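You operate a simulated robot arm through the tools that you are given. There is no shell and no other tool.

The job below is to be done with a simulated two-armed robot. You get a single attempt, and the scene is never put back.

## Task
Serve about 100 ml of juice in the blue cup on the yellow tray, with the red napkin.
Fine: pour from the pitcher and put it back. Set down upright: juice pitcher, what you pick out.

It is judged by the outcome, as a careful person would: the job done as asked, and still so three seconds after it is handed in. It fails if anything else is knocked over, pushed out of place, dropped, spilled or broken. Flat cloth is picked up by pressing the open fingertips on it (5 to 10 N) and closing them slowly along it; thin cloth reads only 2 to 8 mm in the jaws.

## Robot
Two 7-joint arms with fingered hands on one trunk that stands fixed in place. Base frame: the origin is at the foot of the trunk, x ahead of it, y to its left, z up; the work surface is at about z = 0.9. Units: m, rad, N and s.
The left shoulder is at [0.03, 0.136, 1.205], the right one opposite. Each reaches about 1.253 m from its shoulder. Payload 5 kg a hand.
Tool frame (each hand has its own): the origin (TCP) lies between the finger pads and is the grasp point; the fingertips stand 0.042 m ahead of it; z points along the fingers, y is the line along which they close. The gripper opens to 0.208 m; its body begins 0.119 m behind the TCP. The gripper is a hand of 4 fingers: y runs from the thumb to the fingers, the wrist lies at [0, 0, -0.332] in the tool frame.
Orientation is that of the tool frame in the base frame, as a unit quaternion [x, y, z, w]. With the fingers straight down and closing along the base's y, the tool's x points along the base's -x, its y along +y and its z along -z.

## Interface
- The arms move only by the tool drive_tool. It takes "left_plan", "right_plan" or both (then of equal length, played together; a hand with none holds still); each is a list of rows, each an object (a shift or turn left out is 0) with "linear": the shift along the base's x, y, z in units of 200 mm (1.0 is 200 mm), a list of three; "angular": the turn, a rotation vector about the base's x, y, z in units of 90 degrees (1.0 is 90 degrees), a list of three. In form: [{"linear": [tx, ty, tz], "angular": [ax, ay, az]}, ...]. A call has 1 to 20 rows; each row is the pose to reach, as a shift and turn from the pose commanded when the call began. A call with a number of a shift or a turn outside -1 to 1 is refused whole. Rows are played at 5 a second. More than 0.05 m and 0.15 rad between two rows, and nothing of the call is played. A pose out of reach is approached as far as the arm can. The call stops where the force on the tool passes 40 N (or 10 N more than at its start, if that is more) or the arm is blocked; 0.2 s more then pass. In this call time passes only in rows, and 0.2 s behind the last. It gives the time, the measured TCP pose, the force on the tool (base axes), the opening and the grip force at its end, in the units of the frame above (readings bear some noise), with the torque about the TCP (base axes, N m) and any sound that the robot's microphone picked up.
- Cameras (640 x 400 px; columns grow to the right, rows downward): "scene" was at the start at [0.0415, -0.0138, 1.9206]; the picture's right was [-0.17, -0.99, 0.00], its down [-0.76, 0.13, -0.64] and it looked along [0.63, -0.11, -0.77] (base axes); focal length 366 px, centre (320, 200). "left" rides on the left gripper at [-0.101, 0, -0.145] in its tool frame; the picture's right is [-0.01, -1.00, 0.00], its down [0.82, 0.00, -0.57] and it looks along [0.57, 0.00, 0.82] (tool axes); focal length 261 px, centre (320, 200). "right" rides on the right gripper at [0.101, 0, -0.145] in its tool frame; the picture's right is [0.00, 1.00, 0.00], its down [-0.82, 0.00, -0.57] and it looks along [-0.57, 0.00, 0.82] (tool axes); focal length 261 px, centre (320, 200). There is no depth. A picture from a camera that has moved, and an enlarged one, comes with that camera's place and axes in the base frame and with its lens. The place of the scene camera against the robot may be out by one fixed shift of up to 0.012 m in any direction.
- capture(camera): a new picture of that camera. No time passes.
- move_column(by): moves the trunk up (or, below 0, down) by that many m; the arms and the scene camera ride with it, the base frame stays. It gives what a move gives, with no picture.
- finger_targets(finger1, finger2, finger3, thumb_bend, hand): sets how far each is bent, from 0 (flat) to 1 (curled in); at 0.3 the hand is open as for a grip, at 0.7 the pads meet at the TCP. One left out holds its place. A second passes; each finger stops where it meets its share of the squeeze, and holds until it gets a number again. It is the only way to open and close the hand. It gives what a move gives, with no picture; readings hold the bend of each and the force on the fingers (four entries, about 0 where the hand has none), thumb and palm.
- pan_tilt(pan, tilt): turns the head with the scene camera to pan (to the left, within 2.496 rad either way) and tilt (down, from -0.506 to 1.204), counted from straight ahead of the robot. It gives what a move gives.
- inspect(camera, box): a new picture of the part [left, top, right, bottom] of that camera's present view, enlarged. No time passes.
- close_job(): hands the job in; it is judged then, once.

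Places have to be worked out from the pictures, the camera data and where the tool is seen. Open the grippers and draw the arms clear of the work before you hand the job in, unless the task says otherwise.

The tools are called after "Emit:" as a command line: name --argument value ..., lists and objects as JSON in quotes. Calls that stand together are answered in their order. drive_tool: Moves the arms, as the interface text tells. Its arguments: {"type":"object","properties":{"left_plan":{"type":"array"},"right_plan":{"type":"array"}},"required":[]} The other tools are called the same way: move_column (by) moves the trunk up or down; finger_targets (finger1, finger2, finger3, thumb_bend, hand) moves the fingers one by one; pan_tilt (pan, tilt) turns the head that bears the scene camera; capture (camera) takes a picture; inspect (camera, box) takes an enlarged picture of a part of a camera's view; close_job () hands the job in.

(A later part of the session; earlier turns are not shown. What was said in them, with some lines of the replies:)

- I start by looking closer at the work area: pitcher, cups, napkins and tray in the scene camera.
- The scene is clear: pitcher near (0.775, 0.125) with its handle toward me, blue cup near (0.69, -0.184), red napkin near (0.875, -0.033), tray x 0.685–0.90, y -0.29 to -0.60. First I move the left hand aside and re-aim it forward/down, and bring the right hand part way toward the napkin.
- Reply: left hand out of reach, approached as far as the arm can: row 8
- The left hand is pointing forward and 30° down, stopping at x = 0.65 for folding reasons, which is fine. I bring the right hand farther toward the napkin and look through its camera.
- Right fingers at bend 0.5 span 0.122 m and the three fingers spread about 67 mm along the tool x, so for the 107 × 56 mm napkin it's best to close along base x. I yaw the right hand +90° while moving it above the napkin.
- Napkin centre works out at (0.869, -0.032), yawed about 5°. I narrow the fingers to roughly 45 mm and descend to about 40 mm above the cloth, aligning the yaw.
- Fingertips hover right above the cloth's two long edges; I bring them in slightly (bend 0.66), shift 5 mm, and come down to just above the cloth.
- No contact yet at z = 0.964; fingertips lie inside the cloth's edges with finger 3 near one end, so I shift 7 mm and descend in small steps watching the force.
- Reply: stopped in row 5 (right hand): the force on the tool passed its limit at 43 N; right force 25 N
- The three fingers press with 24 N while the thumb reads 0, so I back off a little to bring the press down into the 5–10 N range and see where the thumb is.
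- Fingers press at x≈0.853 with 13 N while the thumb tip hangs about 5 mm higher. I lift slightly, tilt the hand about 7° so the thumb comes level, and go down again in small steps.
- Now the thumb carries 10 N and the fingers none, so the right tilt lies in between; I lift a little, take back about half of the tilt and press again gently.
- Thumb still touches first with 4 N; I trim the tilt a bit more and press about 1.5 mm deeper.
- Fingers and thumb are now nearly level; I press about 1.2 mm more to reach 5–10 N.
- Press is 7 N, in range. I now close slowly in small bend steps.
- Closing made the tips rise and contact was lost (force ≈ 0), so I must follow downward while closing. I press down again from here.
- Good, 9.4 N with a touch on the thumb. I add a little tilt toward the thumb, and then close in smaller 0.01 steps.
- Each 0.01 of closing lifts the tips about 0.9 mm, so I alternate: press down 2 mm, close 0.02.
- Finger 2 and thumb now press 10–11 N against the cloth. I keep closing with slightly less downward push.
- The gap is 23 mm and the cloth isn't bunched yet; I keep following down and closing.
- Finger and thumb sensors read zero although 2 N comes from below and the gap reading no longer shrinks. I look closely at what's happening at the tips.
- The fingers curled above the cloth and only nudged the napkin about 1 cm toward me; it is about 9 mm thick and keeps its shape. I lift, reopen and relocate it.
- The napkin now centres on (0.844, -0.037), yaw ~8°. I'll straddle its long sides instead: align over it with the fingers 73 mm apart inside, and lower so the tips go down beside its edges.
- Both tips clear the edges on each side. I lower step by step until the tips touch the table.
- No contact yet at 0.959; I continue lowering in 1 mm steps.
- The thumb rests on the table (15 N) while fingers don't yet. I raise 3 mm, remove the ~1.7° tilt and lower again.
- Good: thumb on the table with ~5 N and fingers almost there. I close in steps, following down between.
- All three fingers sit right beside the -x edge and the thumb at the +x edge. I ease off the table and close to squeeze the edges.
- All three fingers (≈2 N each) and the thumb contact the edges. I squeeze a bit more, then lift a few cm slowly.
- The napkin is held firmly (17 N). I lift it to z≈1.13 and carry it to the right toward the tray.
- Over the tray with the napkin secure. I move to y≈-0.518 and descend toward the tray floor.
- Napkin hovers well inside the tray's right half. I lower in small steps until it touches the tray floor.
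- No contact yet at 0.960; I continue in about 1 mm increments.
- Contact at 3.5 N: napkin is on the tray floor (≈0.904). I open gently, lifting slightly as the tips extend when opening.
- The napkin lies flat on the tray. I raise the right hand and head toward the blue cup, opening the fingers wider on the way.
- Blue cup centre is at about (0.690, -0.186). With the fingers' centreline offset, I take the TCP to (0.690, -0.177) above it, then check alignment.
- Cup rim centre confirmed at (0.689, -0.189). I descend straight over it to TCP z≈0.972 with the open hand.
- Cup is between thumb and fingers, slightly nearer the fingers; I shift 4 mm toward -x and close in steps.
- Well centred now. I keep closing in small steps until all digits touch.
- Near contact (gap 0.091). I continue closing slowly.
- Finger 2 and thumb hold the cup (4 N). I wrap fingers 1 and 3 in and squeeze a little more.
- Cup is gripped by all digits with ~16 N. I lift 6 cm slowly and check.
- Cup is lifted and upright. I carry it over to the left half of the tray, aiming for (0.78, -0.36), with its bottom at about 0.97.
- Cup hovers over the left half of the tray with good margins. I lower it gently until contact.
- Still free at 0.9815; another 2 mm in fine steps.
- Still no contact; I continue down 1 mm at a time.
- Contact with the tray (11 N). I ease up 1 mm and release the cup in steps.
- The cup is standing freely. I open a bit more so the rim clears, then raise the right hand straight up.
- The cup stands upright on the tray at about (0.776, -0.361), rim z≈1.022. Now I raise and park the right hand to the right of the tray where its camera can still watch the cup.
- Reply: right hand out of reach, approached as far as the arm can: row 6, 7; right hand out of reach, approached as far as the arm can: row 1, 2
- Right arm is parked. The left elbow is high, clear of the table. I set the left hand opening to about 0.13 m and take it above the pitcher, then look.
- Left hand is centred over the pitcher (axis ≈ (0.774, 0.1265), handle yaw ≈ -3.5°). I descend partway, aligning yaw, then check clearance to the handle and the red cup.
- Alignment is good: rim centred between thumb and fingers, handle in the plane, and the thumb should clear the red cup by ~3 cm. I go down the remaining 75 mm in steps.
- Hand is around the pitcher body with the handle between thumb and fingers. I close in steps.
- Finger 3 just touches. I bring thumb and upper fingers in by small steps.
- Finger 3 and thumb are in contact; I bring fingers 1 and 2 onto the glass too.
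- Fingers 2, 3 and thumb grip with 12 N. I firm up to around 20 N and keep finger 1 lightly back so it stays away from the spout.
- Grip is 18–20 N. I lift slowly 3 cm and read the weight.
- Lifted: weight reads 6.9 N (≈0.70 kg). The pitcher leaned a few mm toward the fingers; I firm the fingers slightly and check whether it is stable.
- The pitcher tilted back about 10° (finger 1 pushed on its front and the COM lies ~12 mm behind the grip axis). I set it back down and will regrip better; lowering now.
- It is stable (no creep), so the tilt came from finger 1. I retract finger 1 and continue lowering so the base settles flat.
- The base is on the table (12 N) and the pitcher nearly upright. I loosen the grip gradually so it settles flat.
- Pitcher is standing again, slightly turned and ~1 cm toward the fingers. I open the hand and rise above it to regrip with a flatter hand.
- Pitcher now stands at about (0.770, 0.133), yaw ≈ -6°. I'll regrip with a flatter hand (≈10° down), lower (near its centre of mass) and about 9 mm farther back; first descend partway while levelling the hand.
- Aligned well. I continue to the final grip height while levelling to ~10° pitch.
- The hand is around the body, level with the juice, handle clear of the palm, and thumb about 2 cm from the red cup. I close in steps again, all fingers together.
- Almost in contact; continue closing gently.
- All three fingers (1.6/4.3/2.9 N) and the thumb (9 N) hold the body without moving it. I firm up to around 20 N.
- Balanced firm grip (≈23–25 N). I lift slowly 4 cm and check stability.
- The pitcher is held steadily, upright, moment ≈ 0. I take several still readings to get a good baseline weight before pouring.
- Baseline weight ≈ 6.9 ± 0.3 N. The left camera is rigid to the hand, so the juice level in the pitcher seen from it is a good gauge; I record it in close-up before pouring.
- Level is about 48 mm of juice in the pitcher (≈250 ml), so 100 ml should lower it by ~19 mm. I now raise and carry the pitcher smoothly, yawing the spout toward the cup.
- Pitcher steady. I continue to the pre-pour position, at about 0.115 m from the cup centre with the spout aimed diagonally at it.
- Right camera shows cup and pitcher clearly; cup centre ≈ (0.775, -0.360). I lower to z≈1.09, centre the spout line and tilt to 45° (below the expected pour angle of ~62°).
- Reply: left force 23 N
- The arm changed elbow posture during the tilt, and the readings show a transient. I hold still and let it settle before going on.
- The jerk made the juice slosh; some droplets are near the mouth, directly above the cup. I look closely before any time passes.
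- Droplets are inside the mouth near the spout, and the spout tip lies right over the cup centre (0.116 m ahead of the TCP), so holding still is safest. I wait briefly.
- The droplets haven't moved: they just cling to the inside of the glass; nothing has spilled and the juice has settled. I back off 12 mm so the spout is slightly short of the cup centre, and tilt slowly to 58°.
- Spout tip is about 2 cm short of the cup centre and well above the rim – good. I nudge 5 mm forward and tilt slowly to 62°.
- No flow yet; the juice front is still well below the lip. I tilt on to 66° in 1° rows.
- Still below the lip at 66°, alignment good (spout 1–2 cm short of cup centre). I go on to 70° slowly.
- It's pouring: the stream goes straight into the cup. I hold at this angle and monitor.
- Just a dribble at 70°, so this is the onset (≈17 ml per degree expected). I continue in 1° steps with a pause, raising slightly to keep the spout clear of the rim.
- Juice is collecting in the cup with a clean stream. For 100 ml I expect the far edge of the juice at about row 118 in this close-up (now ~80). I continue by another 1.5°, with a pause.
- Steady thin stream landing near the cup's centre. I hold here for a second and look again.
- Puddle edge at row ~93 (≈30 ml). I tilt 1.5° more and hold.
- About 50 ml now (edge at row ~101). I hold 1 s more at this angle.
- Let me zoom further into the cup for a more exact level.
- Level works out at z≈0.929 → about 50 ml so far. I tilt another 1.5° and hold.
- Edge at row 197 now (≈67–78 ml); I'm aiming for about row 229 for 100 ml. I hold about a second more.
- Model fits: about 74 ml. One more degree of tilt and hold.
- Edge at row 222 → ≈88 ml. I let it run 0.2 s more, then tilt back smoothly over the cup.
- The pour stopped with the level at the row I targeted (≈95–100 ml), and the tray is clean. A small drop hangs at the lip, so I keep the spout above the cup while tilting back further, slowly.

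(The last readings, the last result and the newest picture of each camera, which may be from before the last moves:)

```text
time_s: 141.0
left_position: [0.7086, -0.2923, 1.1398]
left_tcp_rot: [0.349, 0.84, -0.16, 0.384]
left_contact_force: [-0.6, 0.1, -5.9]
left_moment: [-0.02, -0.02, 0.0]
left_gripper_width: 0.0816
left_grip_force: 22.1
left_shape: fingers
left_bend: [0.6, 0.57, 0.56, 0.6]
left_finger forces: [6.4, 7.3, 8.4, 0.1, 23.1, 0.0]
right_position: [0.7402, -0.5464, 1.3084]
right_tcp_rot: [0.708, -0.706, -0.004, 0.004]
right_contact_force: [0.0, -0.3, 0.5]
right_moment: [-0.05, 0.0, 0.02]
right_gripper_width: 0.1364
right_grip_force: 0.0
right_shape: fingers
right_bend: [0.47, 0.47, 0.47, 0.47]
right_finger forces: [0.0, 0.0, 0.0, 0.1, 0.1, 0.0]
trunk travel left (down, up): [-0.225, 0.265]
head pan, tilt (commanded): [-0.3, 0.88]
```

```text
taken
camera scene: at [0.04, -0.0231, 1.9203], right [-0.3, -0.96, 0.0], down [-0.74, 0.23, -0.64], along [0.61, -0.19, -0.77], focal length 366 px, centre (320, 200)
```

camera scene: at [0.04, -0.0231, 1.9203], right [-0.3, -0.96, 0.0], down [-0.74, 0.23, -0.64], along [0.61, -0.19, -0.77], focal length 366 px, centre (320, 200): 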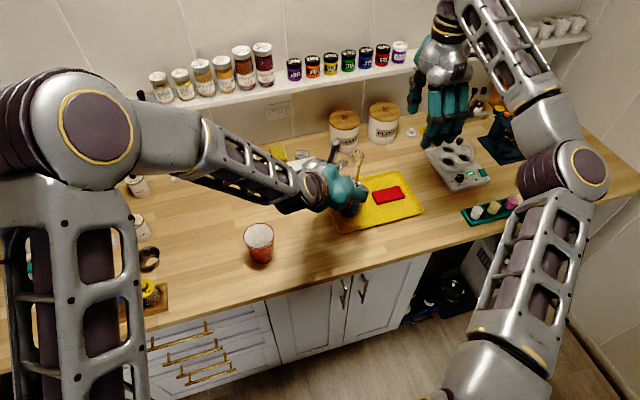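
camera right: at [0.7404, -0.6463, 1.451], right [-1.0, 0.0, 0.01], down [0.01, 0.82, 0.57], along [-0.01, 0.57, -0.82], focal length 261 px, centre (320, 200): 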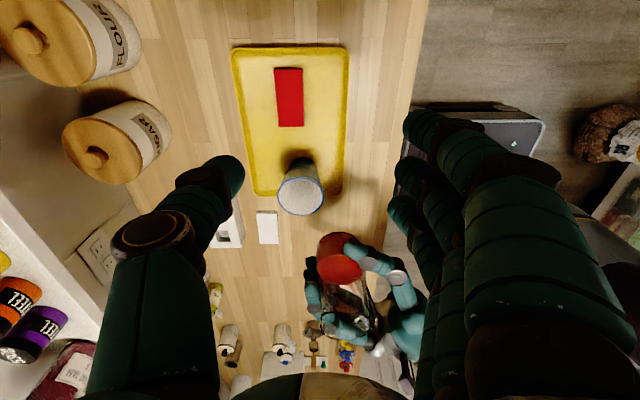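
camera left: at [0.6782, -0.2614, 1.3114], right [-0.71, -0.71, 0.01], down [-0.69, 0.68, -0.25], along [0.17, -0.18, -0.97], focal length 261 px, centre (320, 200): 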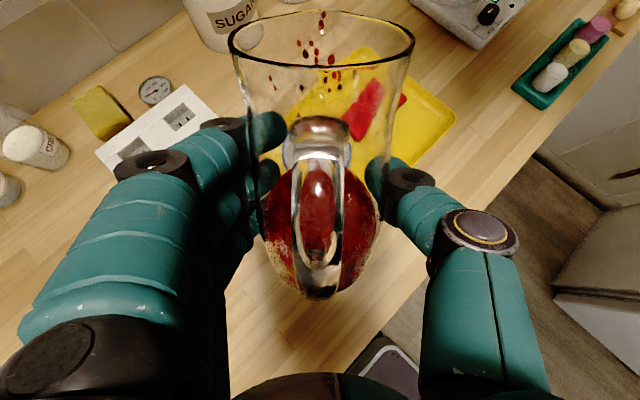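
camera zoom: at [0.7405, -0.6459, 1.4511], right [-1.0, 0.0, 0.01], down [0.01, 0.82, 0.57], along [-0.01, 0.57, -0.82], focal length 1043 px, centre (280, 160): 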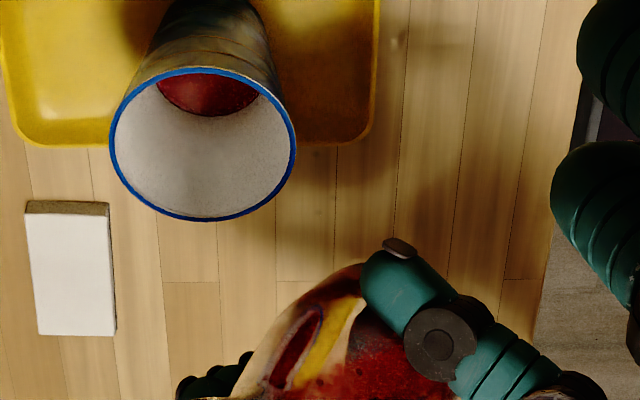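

Moving smoothly. I continue tilting back to upright slowly (≈2° per row).

Emit:
drive_tool --left_plan '[{"linear": [0, 0, 0.01], "angular": [-0.012, -0.012, 0]}, {"linear": [0, 0, 0.02], "angular": [-0.028, -0.028, 0]}, {"linear": [0, 0, 0.03], "angular": [-0.045, -0.045, 0]}, {"linear": [0, 0, 0.04], "angular": [-0.062, -0.062, 0]}, {"linear": [0, 0, 0.05], "angular": [-0.079, -0.079, 0]}, {"linear": [0, 0, 0.05], "angular": [-0.096, -0.096, 0]}, {"linear": [0, 0, 0.05], "angular": [-0.113, -0.113, 0]}, {"linear": [0, 0, 0.05], "angular": [-0.13, -0.13, 0]}, {"linear": [0, 0, 0.05], "angular": [-0.147, -0.147, 0]}, {"linear": [0, 0, 0.05], "angular": [-0.164, -0.164, 0]}, {"linear": [0, 0, 0.05], "angular": [-0.181, -0.181, 0]}, {"linear": [0, 0, 0.05], "angular": [-0.198, -0.198, 0]}, {"linear": [0, 0, 0.05], "angular": [-0.215, -0.215, 0]}, {"linear": [0, 0, 0.05], "angular": [-0.23, -0.23, 0]}, {"linear": [0, 0, 0.05], "angular": [-0.241, -0.241, 0]}]'

Emit:
capture --camera "left"

Emit:
inspect --camera "left" --box '[220, 150, 420, 310]'

Emit:
capture --camera "scene"

```text
time_s: 144.2
left_position: [0.7069, -0.2935, 1.1494]
left_tcp_rot: [0.295, 0.708, -0.247, 0.592]
left_contact_force: [0.2, 0.6, -6.1]
left_moment: [0.03, 0.0, -0.01]
left_gripper_width: 0.0816
left_grip_force: 22.1
left_shape: fingers
left_bend: [0.6, 0.57, 0.56, 0.61]
left_finger forces: [6.0, 7.0, 8.2, 0.1, 23.2, 0.1]
right_position: [0.7407, -0.5457, 1.3076]
right_tcp_rot: [0.708, -0.706, -0.003, 0.004]
right_contact_force: [0.7, 0.4, 0.4]
right_moment: [-0.03, 0.09, -0.02]
right_gripper_width: 0.1363
right_grip_force: 0.0
right_shape: fingers
right_bend: [0.47, 0.47, 0.47, 0.47]
right_finger forces: [0.1, 0.0, 0.1, 0.0, 0.0, 0.0]
trunk travel left (down, up): [-0.225, 0.265]
head pan, tilt (commanded): [-0.3, 0.88]
```

```text
taken
camera left: at [0.6204, -0.205, 1.2752], right [-0.71, -0.71, 0.0], down [-0.5, 0.5, -0.71], along [0.5, -0.5, -0.71], focal length 261 px, centre (320, 200)
```

left: 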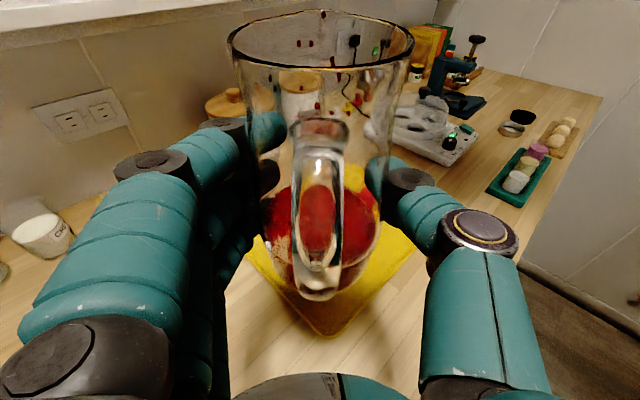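

```text
2.50 times, centred on (320, 230) of left
camera zoom: at [0.6204, -0.205, 1.2752], right [-0.71, -0.71, 0.0], down [-0.5, 0.5, -0.71], along [0.5, -0.5, -0.71], focal length 652 px, centre (320, 125)
```

zoom: 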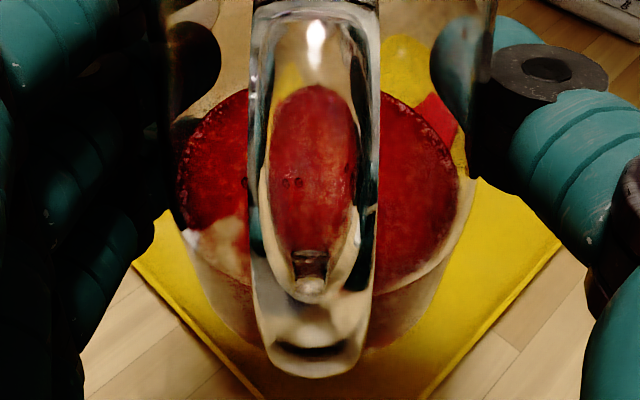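

```text
taken
camera scene: at [0.0399, -0.0234, 1.9204], right [-0.3, -0.96, 0.0], down [-0.74, 0.23, -0.64], along [0.61, -0.19, -0.77], focal length 366 px, centre (320, 200)
```

scene: 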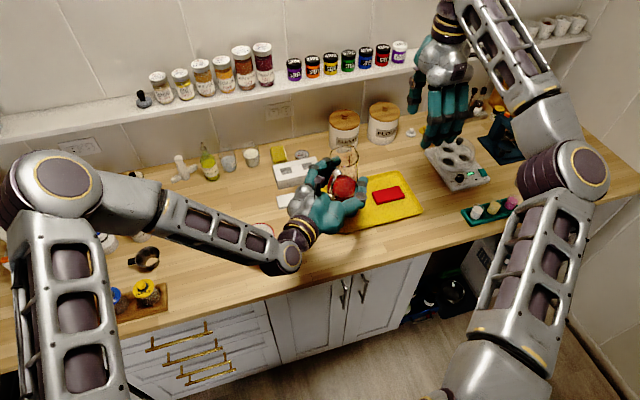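

Upright again without any jerk. Pitcher level dropped ~18.6 mm → ≈97 ml poured, agreeing with the cup estimate. I check the spout for hanging drops before leaving the cup.

Emit:
inspect --camera "right" --box '[260, 150, 420, 290]'

Emit:
inspect --camera "scene" --box '[300, 130, 430, 250]'

Emit:
inspect --camera "left" --box '[210, 0, 430, 140]'

```text
2.86 times, centred on (340, 220) of right
camera zoom: at [0.7404, -0.6461, 1.4511], right [-1.0, 0.0, 0.01], down [0.01, 0.82, 0.57], along [-0.01, 0.57, -0.82], focal length 745 px, centre (263, 143)
```

zoom: 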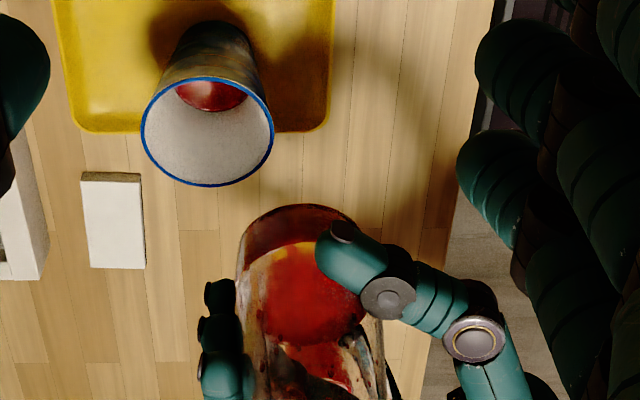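

```text
3.33 times, centred on (365, 190) of scene
camera zoom: at [0.0399, -0.0234, 1.9204], right [-0.3, -0.96, 0.0], down [-0.74, 0.23, -0.64], along [0.61, -0.19, -0.77], focal length 1218 px, centre (170, 233)
```

zoom: 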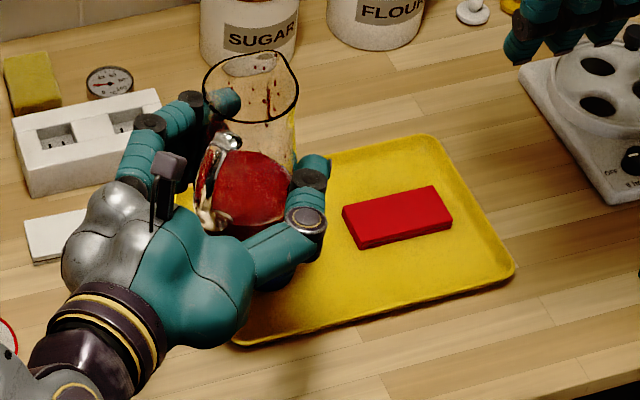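

```text
2.86 times, centred on (320, 70) of left
camera zoom: at [0.6204, -0.205, 1.2752], right [-0.71, -0.71, 0.0], down [-0.5, 0.5, -0.71], along [0.5, -0.5, -0.71], focal length 745 px, centre (320, 571)
```

zoom: 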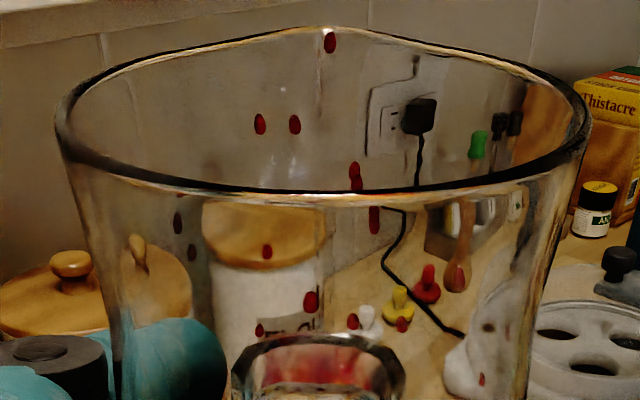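

Remaining drops cling inside the glass; no drip. I carry the pitcher back along the same path.

Emit:
drive_tool --left_plan '[{"linear": [0.02, 0.05, 0], "angular": [0, 0, 0.01]}, {"linear": [0.055, 0.13, 0], "angular": [0, 0, 0.025]}, {"linear": [0.095, 0.23, 0], "angular": [0, 0, 0.045]}, {"linear": [0.137, 0.33, 0], "angular": [0, 0, 0.064]}, {"linear": [0.18, 0.43, 0], "angular": [0, 0, 0.083]}, {"linear": [0.22, 0.53, 0], "angular": [0, 0, 0.103]}, {"linear": [0.26, 0.63, 0], "angular": [0, 0, 0.122]}, {"linear": [0.3, 0.73, 0], "angular": [0, 0, 0.141]}, {"linear": [0.345, 0.83, 0], "angular": [0, 0, 0.16]}, {"linear": [0.38, 0.92, 0], "angular": [0, 0, 0.178]}, {"linear": [0.405, 0.98, 0], "angular": [0, 0, 0.19]}, {"linear": [0.415, 1.0, 0], "angular": [0, 0, 0.193]}]'

Emit:
drive_tool --left_plan '[{"linear": [0, 0.05, 0], "angular": [0, 0, 0.01]}, {"linear": [0, 0.13, 0], "angular": [0, 0, 0.03]}, {"linear": [0, 0.23, 0], "angular": [0, 0, 0.055]}, {"linear": [0, 0.33, 0], "angular": [0, 0, 0.08]}, {"linear": [0, 0.43, 0], "angular": [0, 0, 0.105]}, {"linear": [0, 0.53, 0], "angular": [0, 0, 0.13]}, {"linear": [0, 0.63, 0], "angular": [0, 0, 0.155]}, {"linear": [0, 0.73, 0], "angular": [0, 0, 0.18]}, {"linear": [0, 0.83, 0], "angular": [0, 0, 0.2]}, {"linear": [0, 0.92, 0], "angular": [0, 0, 0.22]}, {"linear": [0, 0.98, 0], "angular": [0, 0, 0.235]}, {"linear": [0, 1.0, 0], "angular": [0, 0, 0.24]}]'

Emit:
capture --camera "left"

Emit:
capture --camera "scene"

Emit:
capture --camera "right"

```text
time_s: 146.8
left_position: [0.7903, -0.0939, 1.1481]
left_tcp_rot: [0.183, 0.746, -0.153, 0.622]
left_contact_force: [-0.1, 1.1, -6.2]
left_moment: [0.04, -0.02, -0.01]
left_gripper_width: 0.0816
left_grip_force: 22.4
left_shape: fingers
left_bend: [0.6, 0.57, 0.56, 0.61]
left_finger forces: [6.0, 6.9, 8.3, 0.1, 23.2, 0.0]
right_position: [0.7391, -0.545, 1.3091]
right_tcp_rot: [0.707, -0.707, -0.004, 0.003]
right_contact_force: [0.5, -0.4, -0.4]
right_moment: [0.06, 0.01, 0.02]
right_gripper_width: 0.1363
right_grip_force: 0.0
right_shape: fingers
right_bend: [0.47, 0.47, 0.47, 0.47]
right_finger forces: [0.0, 0.0, 0.0, 0.1, 0.0, 0.1]
trunk travel left (down, up): [-0.225, 0.265]
head pan, tilt (commanded): [-0.3, 0.88]
```

```text
time_s: 149.4
left_position: [0.7886, 0.1068, 1.1501]
left_tcp_rot: [0.041, 0.767, -0.035, 0.639]
left_contact_force: [-0.5, -0.5, -6.7]
left_moment: [0.01, 0.0, 0.01]
left_gripper_width: 0.0814
left_grip_force: 22.1
left_shape: fingers
left_bend: [0.6, 0.57, 0.56, 0.61]
left_finger forces: [6.0, 6.9, 8.2, 0.0, 23.1, 0.0]
right_position: [0.7393, -0.5457, 1.3081]
right_tcp_rot: [0.708, -0.706, -0.003, 0.003]
right_contact_force: [0.3, -0.2, 0.5]
right_moment: [0.03, -0.01, 0.03]
right_gripper_width: 0.1364
right_grip_force: 0.0
right_shape: fingers
right_bend: [0.47, 0.47, 0.47, 0.47]
right_finger forces: [0.1, 0.0, 0.1, 0.0, 0.1, 0.1]
trunk travel left (down, up): [-0.225, 0.265]
head pan, tilt (commanded): [-0.3, 0.88]
```

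```text
taken
camera left: at [0.6667, 0.1205, 1.2754], right [-0.11, -0.99, 0.01], down [-0.71, 0.07, -0.71], along [0.7, -0.08, -0.71], focal length 261 px, centre (320, 200)
```

left: 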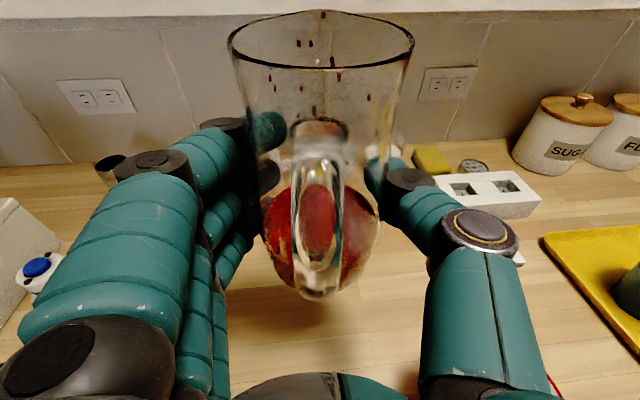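

```text
taken
camera scene: at [0.0395, -0.0233, 1.9204], right [-0.3, -0.96, 0.0], down [-0.74, 0.23, -0.64], along [0.61, -0.19, -0.77], focal length 366 px, centre (320, 200)
```

scene: 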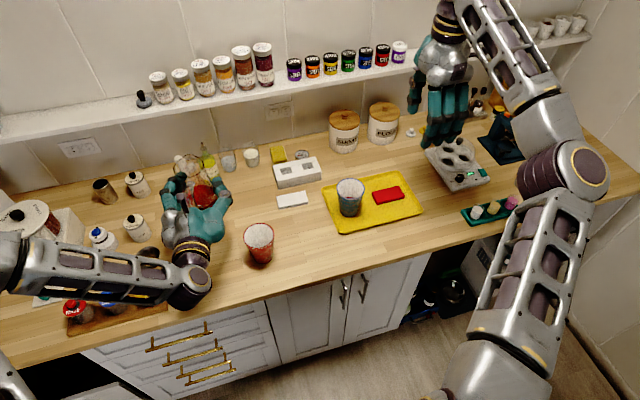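

```text
taken
camera right: at [0.7402, -0.646, 1.4513], right [-1.0, 0.0, 0.01], down [0.01, 0.82, 0.57], along [-0.01, 0.57, -0.82], focal length 261 px, centre (320, 200)
```

right: 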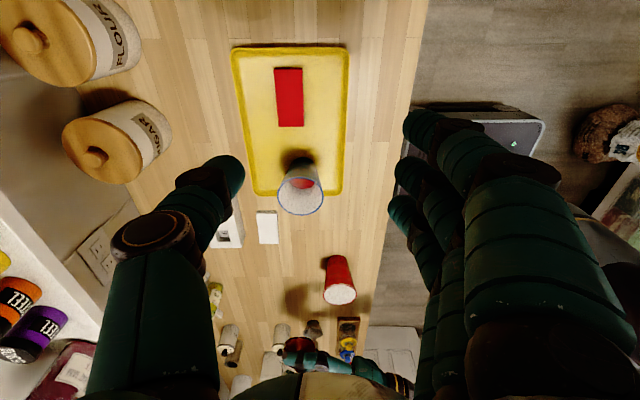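

Everything is as it should be. I lower the pitcher to its original place, stopping just above the table.

Emit:
drive_tool --left_plan '[{"linear": [-0.02, 0.03, -0.08]}, {"linear": [-0.04, 0.06, -0.18]}, {"linear": [-0.06, 0.09, -0.28]}, {"linear": [-0.08, 0.115, -0.38]}, {"linear": [-0.1, 0.115, -0.48]}, {"linear": [-0.12, 0.115, -0.58]}, {"linear": [-0.13, 0.115, -0.68]}, {"linear": [-0.13, 0.115, -0.76]}, {"linear": [-0.13, 0.115, -0.83]}, {"linear": [-0.13, 0.115, -0.87]}]'

Emit:
capture --camera "left"

Emit:
inspect --camera "right" --box '[240, 220, 440, 370]'

Emit:
inspect --camera "scene" --box '[120, 140, 300, 290]'

```text
time_s: 151.6
left_position: [0.7645, 0.1296, 0.9745]
left_tcp_rot: [0.041, 0.767, -0.035, 0.64]
left_contact_force: [0.5, 0.8, -6.1]
left_moment: [-0.01, 0.01, -0.03]
left_gripper_width: 0.0814
left_grip_force: 22.2
left_shape: fingers
left_bend: [0.6, 0.57, 0.56, 0.61]
left_finger forces: [5.7, 6.8, 8.3, 0.0, 22.9, 0.0]
right_position: [0.7392, -0.5465, 1.3076]
right_tcp_rot: [0.707, -0.707, -0.003, 0.003]
right_contact_force: [-0.1, -0.6, -0.8]
right_moment: [-0.02, -0.02, -0.01]
right_gripper_width: 0.1364
right_grip_force: 0.1
right_shape: fingers
right_bend: [0.47, 0.47, 0.47, 0.47]
right_finger forces: [0.0, 0.0, 0.0, 0.0, 0.1, 0.0]
trunk travel left (down, up): [-0.225, 0.265]
head pan, tilt (commanded): [-0.3, 0.88]
```

```text
taken
camera left: at [0.6412, 0.1433, 1.1009], right [-0.11, -0.99, 0.01], down [-0.71, 0.07, -0.71], along [0.7, -0.08, -0.71], focal length 261 px, centre (320, 200)
```

left: 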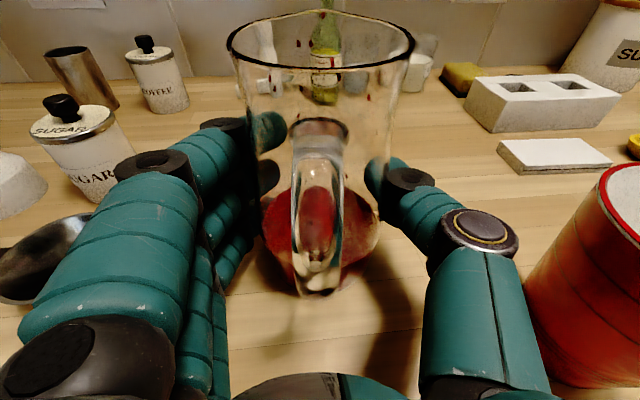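

```text
2.67 times, centred on (340, 295) of right
camera zoom: at [0.7404, -0.6458, 1.4512], right [-1.0, 0.0, 0.01], down [0.01, 0.82, 0.57], along [-0.01, 0.57, -0.82], focal length 695 px, centre (267, -53)
```

zoom: 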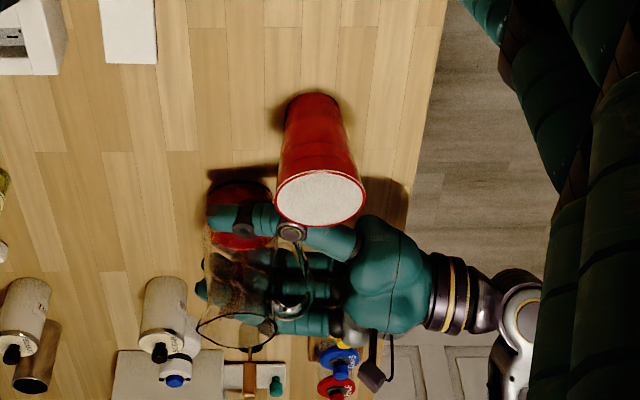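

```text
2.67 times, centred on (210, 215) of scene
camera zoom: at [0.0398, -0.0231, 1.9204], right [-0.3, -0.96, 0.0], down [-0.74, 0.23, -0.64], along [0.61, -0.19, -0.77], focal length 975 px, centre (613, 160)
```

zoom: 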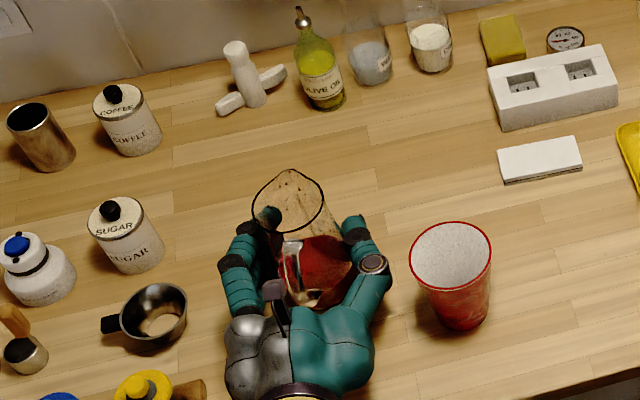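

Position looks right and the red cup is ~4 cm clear of the thumb. I lower in fine steps to touch down.

Emit:
drive_tool --left_plan '[{"linear": [0, 0, -0.012]}, {"linear": [0, 0, -0.024]}, {"linear": [0, 0, -0.032]}]'

Emit:
drive_tool --left_plan '[{"linear": [0, 0, -0.006]}, {"linear": [0, 0, -0.012]}]'

```text
time_s: 152.4
left_position: [0.7637, 0.1288, 0.9684]
left_tcp_rot: [0.041, 0.766, -0.034, 0.641]
left_contact_force: [0.0, 0.2, -3.7]
left_moment: [-0.04, 0.05, -0.02]
left_gripper_width: 0.0812
left_grip_force: 22.1
left_shape: fingers
left_bend: [0.6, 0.57, 0.56, 0.61]
left_finger forces: [6.2, 6.8, 7.8, 0.1, 23.3, 0.1]
right_position: [0.7398, -0.5455, 1.3083]
right_tcp_rot: [0.708, -0.706, -0.003, 0.004]
right_contact_force: [-0.6, 0.1, 0.6]
right_moment: [0.01, 0.0, -0.02]
right_gripper_width: 0.1363
right_grip_force: 0.1
right_shape: fingers
right_bend: [0.47, 0.47, 0.47, 0.47]
right_finger forces: [0.1, 0.0, 0.1, 0.1, 0.1, 0.0]
trunk travel left (down, up): [-0.225, 0.265]
head pan, tilt (commanded): [-0.3, 0.88]
```

```text
time_s: 153.0
left_position: [0.7643, 0.128, 0.9679]
left_tcp_rot: [0.041, 0.766, -0.035, 0.641]
left_contact_force: [2.8, -1.9, 2.3]
left_moment: [-0.08, 0.05, 0.01]
left_gripper_width: 0.0814
left_grip_force: 22.8
left_shape: fingers
left_bend: [0.6, 0.57, 0.56, 0.61]
left_finger forces: [7.8, 7.0, 6.7, 0.0, 24.2, 0.0]
right_position: [0.7385, -0.5461, 1.3086]
right_tcp_rot: [0.708, -0.707, -0.003, 0.003]
right_contact_force: [0.3, -0.5, 0.7]
right_moment: [0.0, -0.02, 0.0]
right_gripper_width: 0.136
right_grip_force: 0.0
right_shape: fingers
right_bend: [0.47, 0.47, 0.47, 0.47]
right_finger forces: [0.1, 0.0, 0.0, 0.0, 0.1, 0.0]
trunk travel left (down, up): [-0.225, 0.265]
head pan, tilt (commanded): [-0.3, 0.88]
```

Touchdown (table carries the weight). I release gradually and evenly.

Emit:
finger_targets --hand "left" --finger1 0.6 --finger2 0.57 --finger3 0.56 --thumb_bend 0.59

Emit:
finger_targets --hand "left" --finger1 0.57 --finger2 0.55 --finger3 0.54 --thumb_bend 0.565

Emit:
capture --camera "left"

```text
time_s: 154.0
left_position: [0.7638, 0.1291, 0.9678]
left_tcp_rot: [0.041, 0.766, -0.034, 0.641]
left_contact_force: [2.6, -2.3, 2.9]
left_moment: [0.0, -0.02, -0.05]
left_gripper_width: 0.0828
left_grip_force: 6.9
left_shape: fingers
left_bend: [0.59, 0.56, 0.55, 0.58]
left_finger forces: [2.4, 1.1, 2.2, 0.0, 8.1, 0.0]
right_position: [0.739, -0.546, 1.3077]
right_tcp_rot: [0.708, -0.707, -0.003, 0.003]
right_contact_force: [-0.7, 0.4, 0.1]
right_moment: [0.0, -0.02, 0.01]
right_gripper_width: 0.1362
right_grip_force: 0.1
right_shape: fingers
right_bend: [0.47, 0.47, 0.47, 0.47]
right_finger forces: [0.1, 0.0, 0.0, 0.0, 0.0, 0.0]
trunk travel left (down, up): [-0.225, 0.265]
head pan, tilt (commanded): [-0.3, 0.88]
```

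```text
time_s: 155.0
left_position: [0.7651, 0.1285, 0.9653]
left_tcp_rot: [0.041, 0.767, -0.034, 0.639]
left_contact_force: [0.4, -1.1, 0.7]
left_moment: [-0.04, 0.01, 0.01]
left_gripper_width: 0.0915
left_grip_force: 0.4
left_shape: fingers
left_bend: [0.56, 0.55, 0.54, 0.56]
left_finger forces: [0.0, 0.1, 0.1, 0.0, 1.2, 0.0]
right_position: [0.7391, -0.5463, 1.3085]
right_tcp_rot: [0.708, -0.706, -0.003, 0.002]
right_contact_force: [0.3, 0.2, -0.1]
right_moment: [0.02, 0.0, 0.02]
right_gripper_width: 0.1362
right_grip_force: 0.0
right_shape: fingers
right_bend: [0.47, 0.47, 0.47, 0.47]
right_finger forces: [0.0, 0.0, 0.1, 0.0, 0.1, 0.0]
trunk travel left (down, up): [-0.225, 0.265]
head pan, tilt (commanded): [-0.3, 0.88]
```

```text
taken
camera left: at [0.6407, 0.1435, 1.0927], right [-0.11, -0.99, 0.0], down [-0.71, 0.07, -0.71], along [0.7, -0.08, -0.71], focal length 261 px, centre (320, 200)
```

left: 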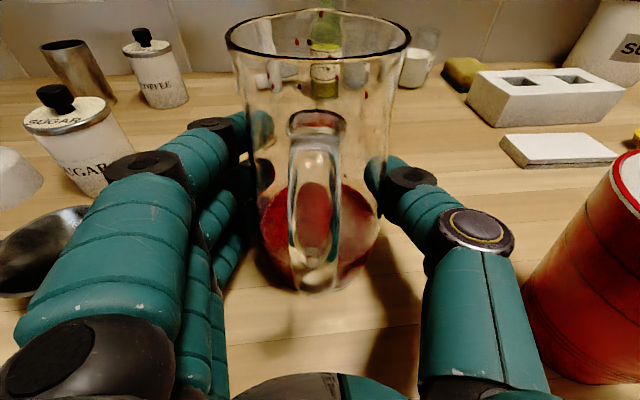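

The pitcher stands by itself. I open the hand fully clear and then rise straight up.

Emit:
finger_targets --hand "left" --finger1 0.47 --finger2 0.47 --finger3 0.47 --thumb_bend 0.47

Emit:
capture --camera "left"

Emit:
drive_tool --left_plan '[{"linear": [0, 0, 0.05]}, {"linear": [0, 0, 0.15], "angular": [0.003, 0.03, 0]}, {"linear": [0, 0, 0.28], "angular": [0.006, 0.06, 0]}, {"linear": [0, 0, 0.42], "angular": [0.01, 0.1, 0]}, {"linear": [0, 0, 0.56], "angular": [0.015, 0.14, 0]}, {"linear": [0, 0, 0.7], "angular": [0.018, 0.18, 0]}, {"linear": [0, 0, 0.85], "angular": [0.022, 0.22, 0]}, {"linear": [0, 0, 1.0], "angular": [0.022, 0.22, 0]}]'

Emit:
capture --camera "left"

```text
time_s: 156.0
left_position: [0.7639, 0.1295, 0.9672]
left_tcp_rot: [0.042, 0.767, -0.035, 0.64]
left_contact_force: [1.5, -0.1, 0.4]
left_moment: [-0.04, 0.0, 0.01]
left_gripper_width: 0.1355
left_grip_force: 0.0
left_shape: fingers
left_bend: [0.47, 0.47, 0.47, 0.47]
left_finger forces: [0.1, 0.0, 0.0, 0.1, 0.0, 0.0]
right_position: [0.7396, -0.5464, 1.308]
right_tcp_rot: [0.708, -0.706, -0.003, 0.003]
right_contact_force: [0.5, -0.1, 0.3]
right_moment: [-0.01, 0.0, -0.03]
right_gripper_width: 0.1363
right_grip_force: 0.1
right_shape: fingers
right_bend: [0.47, 0.47, 0.47, 0.47]
right_finger forces: [0.0, 0.0, 0.0, 0.0, 0.0, 0.1]
trunk travel left (down, up): [-0.225, 0.265]
head pan, tilt (commanded): [-0.3, 0.88]
```

```text
taken
camera left: at [0.6407, 0.1435, 1.0928], right [-0.11, -0.99, 0.0], down [-0.71, 0.07, -0.71], along [0.7, -0.08, -0.71], focal length 261 px, centre (320, 200)
```

left: 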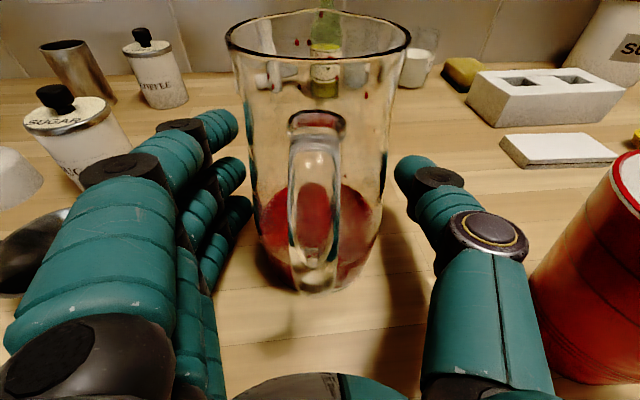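

```text
time_s: 157.8
left_position: [0.7634, 0.1293, 1.1652]
left_tcp_rot: [0.045, 0.866, -0.027, 0.498]
left_contact_force: [-0.4, -0.9, -0.7]
left_moment: [0.02, -0.08, 0.03]
left_gripper_width: 0.1355
left_grip_force: 0.1
left_shape: fingers
left_bend: [0.47, 0.47, 0.47, 0.47]
left_finger forces: [0.0, 0.1, 0.1, 0.0, 0.0, 0.1]
right_position: [0.7374, -0.5454, 1.3093]
right_tcp_rot: [-0.707, 0.707, 0.003, -0.003]
right_contact_force: [-1.2, 0.6, 0.2]
right_moment: [0.02, -0.11, 0.0]
right_gripper_width: 0.1363
right_grip_force: 0.0
right_shape: fingers
right_bend: [0.47, 0.47, 0.47, 0.47]
right_finger forces: [0.1, 0.1, 0.0, 0.0, 0.0, 0.0]
trunk travel left (down, up): [-0.225, 0.265]
head pan, tilt (commanded): [-0.3, 0.88]
```

```text
taken
camera left: at [0.6904, 0.1378, 1.3264], right [-0.1, -0.99, 0.01], down [-0.9, 0.09, -0.42], along [0.42, -0.05, -0.91], focal length 261 px, centre (320, 200)
```

left: 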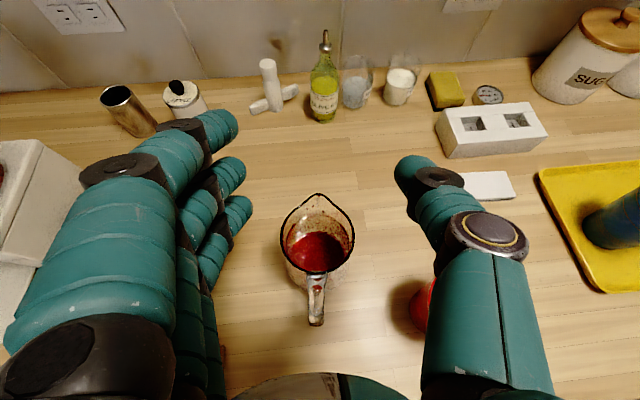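

The pitcher is back at its place, upright. I re-measure the settled level in the cup and look over the whole scene.

Emit:
inspect --camera "right" --box '[290, 172, 338, 202]'

Emit:
inspect --camera "right" --box '[220, 30, 380, 230]'

Emit:
inspect --camera "scene" --box '[240, 130, 440, 290]'

```text
13.33 times, centred on (314, 187) of right
camera zoom: at [0.7387, -0.6463, 1.4521], right [-1.0, 0.0, 0.01], down [0.01, 0.82, 0.57], along [0.0, 0.57, -0.82], focal length 3475 px, centre (400, 373)
```

zoom: 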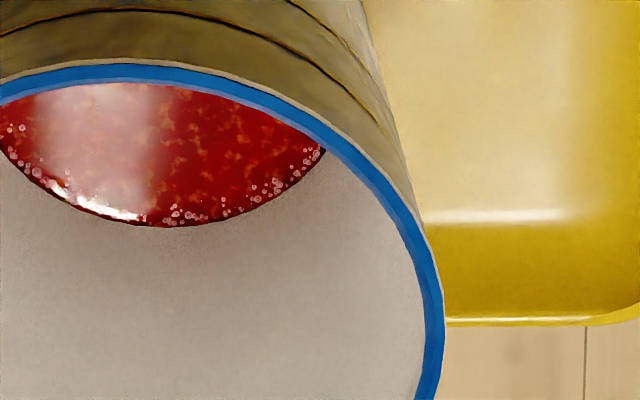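

```text
2.00 times, centred on (300, 130) of right
camera zoom: at [0.7387, -0.6463, 1.4521], right [-1.0, 0.0, 0.01], down [0.01, 0.82, 0.57], along [0.0, 0.57, -0.82], focal length 521 px, centre (360, 340)
```

zoom: 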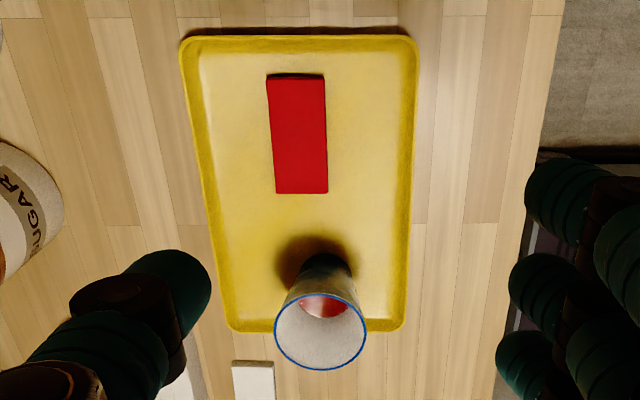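

```text
2.50 times, centred on (340, 210) of scene
camera zoom: at [0.0378, -0.0235, 1.9204], right [-0.3, -0.96, 0.0], down [-0.74, 0.23, -0.64], along [0.61, -0.19, -0.77], focal length 914 px, centre (270, 175)
```

zoom: 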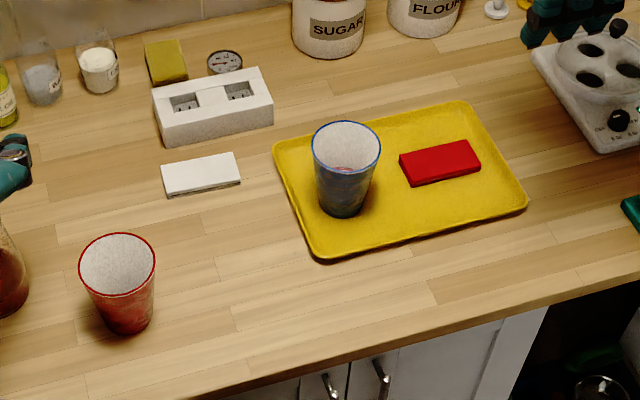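

All checks agree: roughly 100 ml in the blue cup on the tray, napkin beside it, tray and table clean, pitcher back. Now I draw both arms clear: left hand up and to the left, right hand back to the right.

Emit:
drive_tool --left_plan '[{"linear": [0, 0.05, 0.06]}, {"linear": [-0.03, 0.15, 0.12]}, {"linear": [-0.08, 0.28, 0.16]}, {"linear": [-0.13, 0.41, 0.18]}, {"linear": [-0.18, 0.54, 0.2]}, {"linear": [-0.23, 0.67, 0.2]}, {"linear": [-0.28, 0.78, 0.2]}, {"linear": [-0.33, 0.86, 0.2]}, {"linear": [-0.36, 0.9, 0.2]}, {"linear": [-0.36, 0.9, 0.2]}, {"linear": [-0.36, 0.9, 0.2]}, {"linear": [-0.36, 0.9, 0.2]}, {"linear": [-0.36, 0.9, 0.2]}]' --right_plan '[{"linear": [0, 0, 0], "angular": [0, 0, -0.08]}, {"linear": [-0.02, -0.02, 0], "angular": [0, 0, -0.16]}, {"linear": [-0.04, -0.05, 0], "angular": [0, 0, -0.24]}, {"linear": [-0.06, -0.09, 0], "angular": [0, 0, -0.32]}, {"linear": [-0.08, -0.13, 0], "angular": [0, 0, -0.4]}, {"linear": [-0.1, -0.17, 0], "angular": [0, 0, -0.48]}, {"linear": [-0.12, -0.21, 0], "angular": [0, 0, -0.56]}, {"linear": [-0.14, -0.25, 0], "angular": [0, 0, -0.64]}, {"linear": [-0.16, -0.29, 0], "angular": [0, 0, -0.72]}, {"linear": [-0.18, -0.32, 0], "angular": [0, 0, -0.8]}, {"linear": [-0.2, -0.35, 0], "angular": [0, 0, -0.88]}, {"linear": [-0.2, -0.37, 0], "angular": [0, 0, -0.95]}, {"linear": [-0.2, -0.37, 0], "angular": [0, 0, -1.0]}]'

Emit:
finger_targets --hand "left" --finger1 0.3 --finger2 0.3 --finger3 0.3 --thumb_bend 0.3

Emit:
finger_targets --hand "right" --finger1 0.3 --finger2 0.3 --finger3 0.3 --thumb_bend 0.3

Emit:
pan_tilt --pan -0.15 --tilt 0.88

Emit:
capture --camera "scene"

Emit:
capture --camera "left"

Emit:
capture --camera "right"

```text
time_s: 160.6
left_position: [0.692, 0.3084, 1.2066]
left_tcp_rot: [0.046, 0.866, -0.028, 0.498]
left_contact_force: [0.0, 0.7, 0.2]
left_moment: [-0.01, -0.01, 0.0]
left_gripper_width: 0.1355
left_grip_force: 0.0
left_shape: fingers
left_bend: [0.47, 0.47, 0.47, 0.47]
left_finger forces: [0.0, 0.0, 0.0, 0.0, 0.1, 0.0]
right_position: [0.6992, -0.6203, 1.3092]
right_tcp_rot: [-0.002, 1.0, 0.006, 0.002]
right_contact_force: [-0.2, 0.0, 0.8]
right_moment: [-0.01, -0.01, 0.01]
right_gripper_width: 0.1361
right_grip_force: 0.1
right_shape: fingers
right_bend: [0.47, 0.47, 0.47, 0.47]
right_finger forces: [0.1, 0.0, 0.1, 0.0, 0.0, 0.0]
trunk travel left (down, up): [-0.225, 0.265]
head pan, tilt (commanded): [-0.3, 0.88]
```

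```text
time_s: 161.6
left_position: [0.6923, 0.3085, 1.207]
left_tcp_rot: [0.046, 0.866, -0.028, 0.497]
left_contact_force: [-0.2, -0.7, 0.4]
left_moment: [0.0, 0.01, 0.0]
left_gripper_width: 0.2234
left_grip_force: 0.0
left_shape: fingers
left_bend: [0.3, 0.3, 0.3, 0.3]
left_finger forces: [0.1, 0.0, 0.0, 0.0, 0.0, 0.0]
right_position: [0.6988, -0.6212, 1.309]
right_tcp_rot: [-0.003, 1.0, 0.006, 0.002]
right_contact_force: [-0.3, -0.4, 0.5]
right_moment: [0.04, 0.02, 0.01]
right_gripper_width: 0.1361
right_grip_force: 0.1
right_shape: fingers
right_bend: [0.47, 0.47, 0.47, 0.47]
right_finger forces: [0.1, 0.0, 0.1, 0.0, 0.0, 0.1]
trunk travel left (down, up): [-0.225, 0.265]
head pan, tilt (commanded): [-0.3, 0.88]
```

```text
time_s: 162.6
left_position: [0.6918, 0.3095, 1.2071]
left_tcp_rot: [0.045, 0.866, -0.027, 0.498]
left_contact_force: [0.0, -0.3, -0.4]
left_moment: [0.0, 0.01, 0.0]
left_gripper_width: 0.2235
left_grip_force: 0.1
left_shape: fingers
left_bend: [0.3, 0.3, 0.3, 0.3]
left_finger forces: [0.1, 0.0, 0.0, 0.1, 0.0, 0.0]
right_position: [0.6996, -0.6215, 1.3078]
right_tcp_rot: [-0.003, 1.0, 0.005, 0.001]
right_contact_force: [0.0, -0.8, 0.4]
right_moment: [0.01, -0.03, 0.02]
right_gripper_width: 0.2233
right_grip_force: 0.0
right_shape: fingers
right_bend: [0.3, 0.3, 0.3, 0.3]
right_finger forces: [0.1, 0.0, 0.1, 0.1, 0.1, 0.1]
trunk travel left (down, up): [-0.225, 0.265]
head pan, tilt (commanded): [-0.3, 0.88]
```

```text
time_s: 163.3
left_position: [0.6932, 0.309, 1.2065]
left_tcp_rot: [0.045, 0.866, -0.027, 0.498]
left_contact_force: [-0.4, 0.2, 0.0]
left_moment: [0.02, -0.01, 0.0]
left_gripper_width: 0.2232
left_grip_force: 0.0
left_shape: fingers
left_bend: [0.3, 0.3, 0.3, 0.3]
left_finger forces: [0.0, 0.0, 0.0, 0.1, 0.0, 0.1]
right_position: [0.6986, -0.6202, 1.3078]
right_tcp_rot: [-0.003, 1.0, 0.005, 0.001]
right_contact_force: [-0.3, 0.5, 0.2]
right_moment: [0.0, -0.01, 0.02]
right_gripper_width: 0.2232
right_grip_force: 0.0
right_shape: fingers
right_bend: [0.3, 0.3, 0.3, 0.3]
right_finger forces: [0.0, 0.1, 0.0, 0.0, 0.0, 0.0]
trunk travel left (down, up): [-0.225, 0.265]
head pan, tilt (commanded): [-0.15, 0.88]
```

```text
taken
camera scene: at [0.0416, -0.0121, 1.9204], right [-0.15, -0.99, 0.0], down [-0.76, 0.12, -0.64], along [0.63, -0.1, -0.77], focal length 366 px, centre (320, 200)
```

scene: 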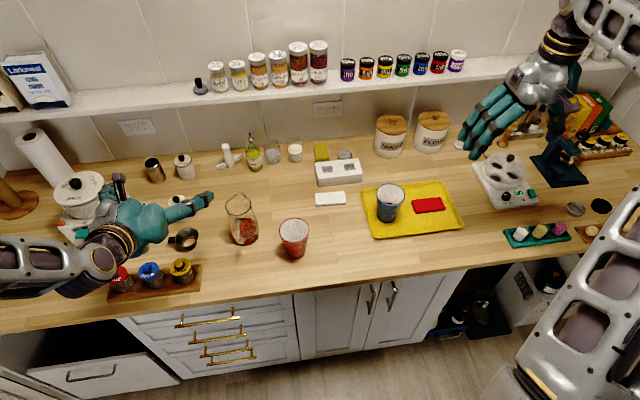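

```text
taken
camera left: at [0.6194, 0.3181, 1.3676], right [-0.1, -0.99, 0.01], down [-0.9, 0.09, -0.42], along [0.42, -0.05, -0.91], focal length 261 px, centre (320, 200)
```

left: 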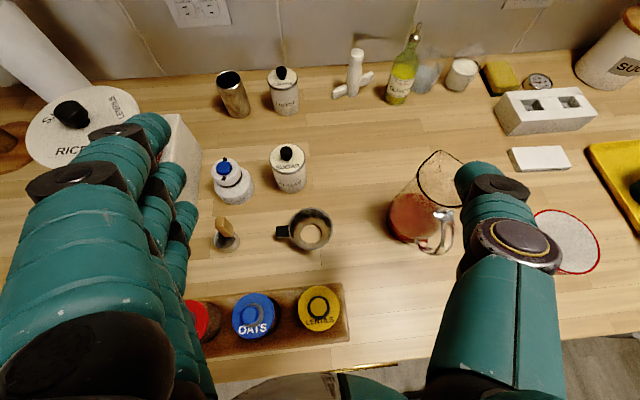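

```text
taken
camera right: at [0.5976, -0.6218, 1.452], right [0.0, 1.0, 0.01], down [0.82, -0.01, 0.57], along [0.57, 0.01, -0.82], focal length 261 px, centre (320, 200)
```

right: 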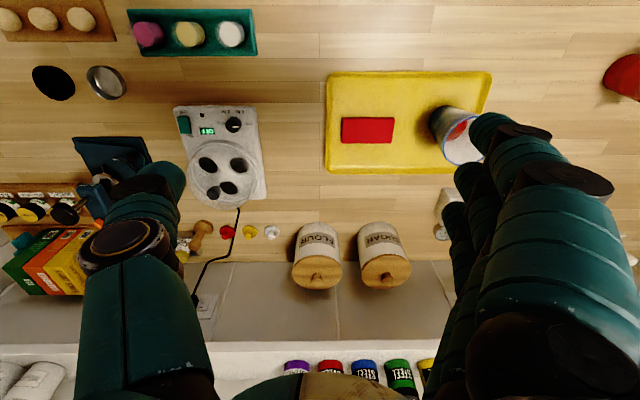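

Everything stands in place and the arms are clear. A last close look at the tray, table and pitcher for drips before handing in.

Emit:
inspect --camera "scene" --box '[340, 160, 480, 260]'

Emit:
inspect --camera "scene" --box '[200, 160, 370, 280]'

```text
4.00 times, centred on (410, 210) of scene
camera zoom: at [0.0416, -0.0121, 1.9204], right [-0.15, -0.99, 0.0], down [-0.76, 0.12, -0.64], along [0.63, -0.1, -0.77], focal length 1462 px, centre (-40, 160)
```

zoom: 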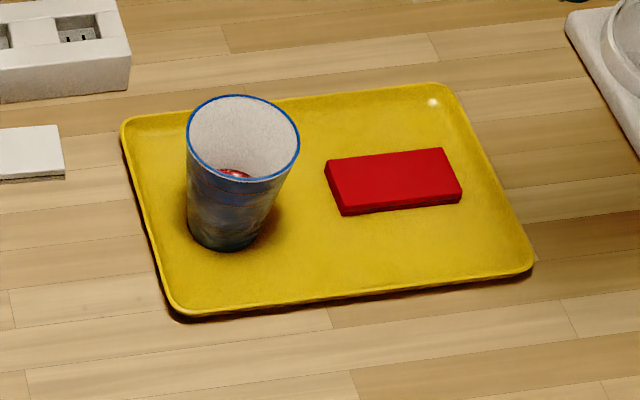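

```text
3.33 times, centred on (285, 220) of scene
camera zoom: at [0.0416, -0.0121, 1.9204], right [-0.15, -0.99, 0.0], down [-0.76, 0.12, -0.64], along [0.63, -0.1, -0.77], focal length 1218 px, centre (437, 133)
```

zoom: 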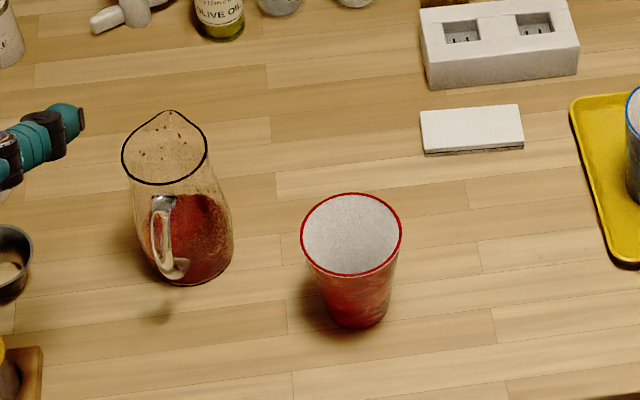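

The table and tray are clean. The blue cup with about 100 ml of juice and the red napkin are on the yellow tray, and the pitcher is back upright in its place. Both grippers are open and clear, so I hand the job in.

Emit:
close_job

```text
The job is handed in.
```

I handed the job in. The blue cup stands on the yellow tray with about 100 ml of juice, and the red napkin lies flat beside it.

- **Amount poured:** I estimated the volume three ways, because there was no direct measure. The level in the cup gave roughly 92–98 ml. The drop in the pitcher gave about 98–112 ml. The change in weight gave about 120 ml, but that reading was noisy (±34 ml).
- **Pitcher:** it is back upright within a few millimetres of where it started. On my first grip it tilted back about 10° in the hand. I set it down and gripped it again, and nothing spilled. A few drops still cling to the inside of the glass.
- **Slosh:** the left arm jerked while tilting and the juice sloshed inside the pitcher, but none left it.
- **Napkin:** my first attempt to pick it up pushed it about 2.5 cm along the table before I got a proper hold. It is now on the right half of the tray.
- **Everything else:** I saw no spills on the tray or table, and nothing else was moved. Both hands are open and drawn clear.
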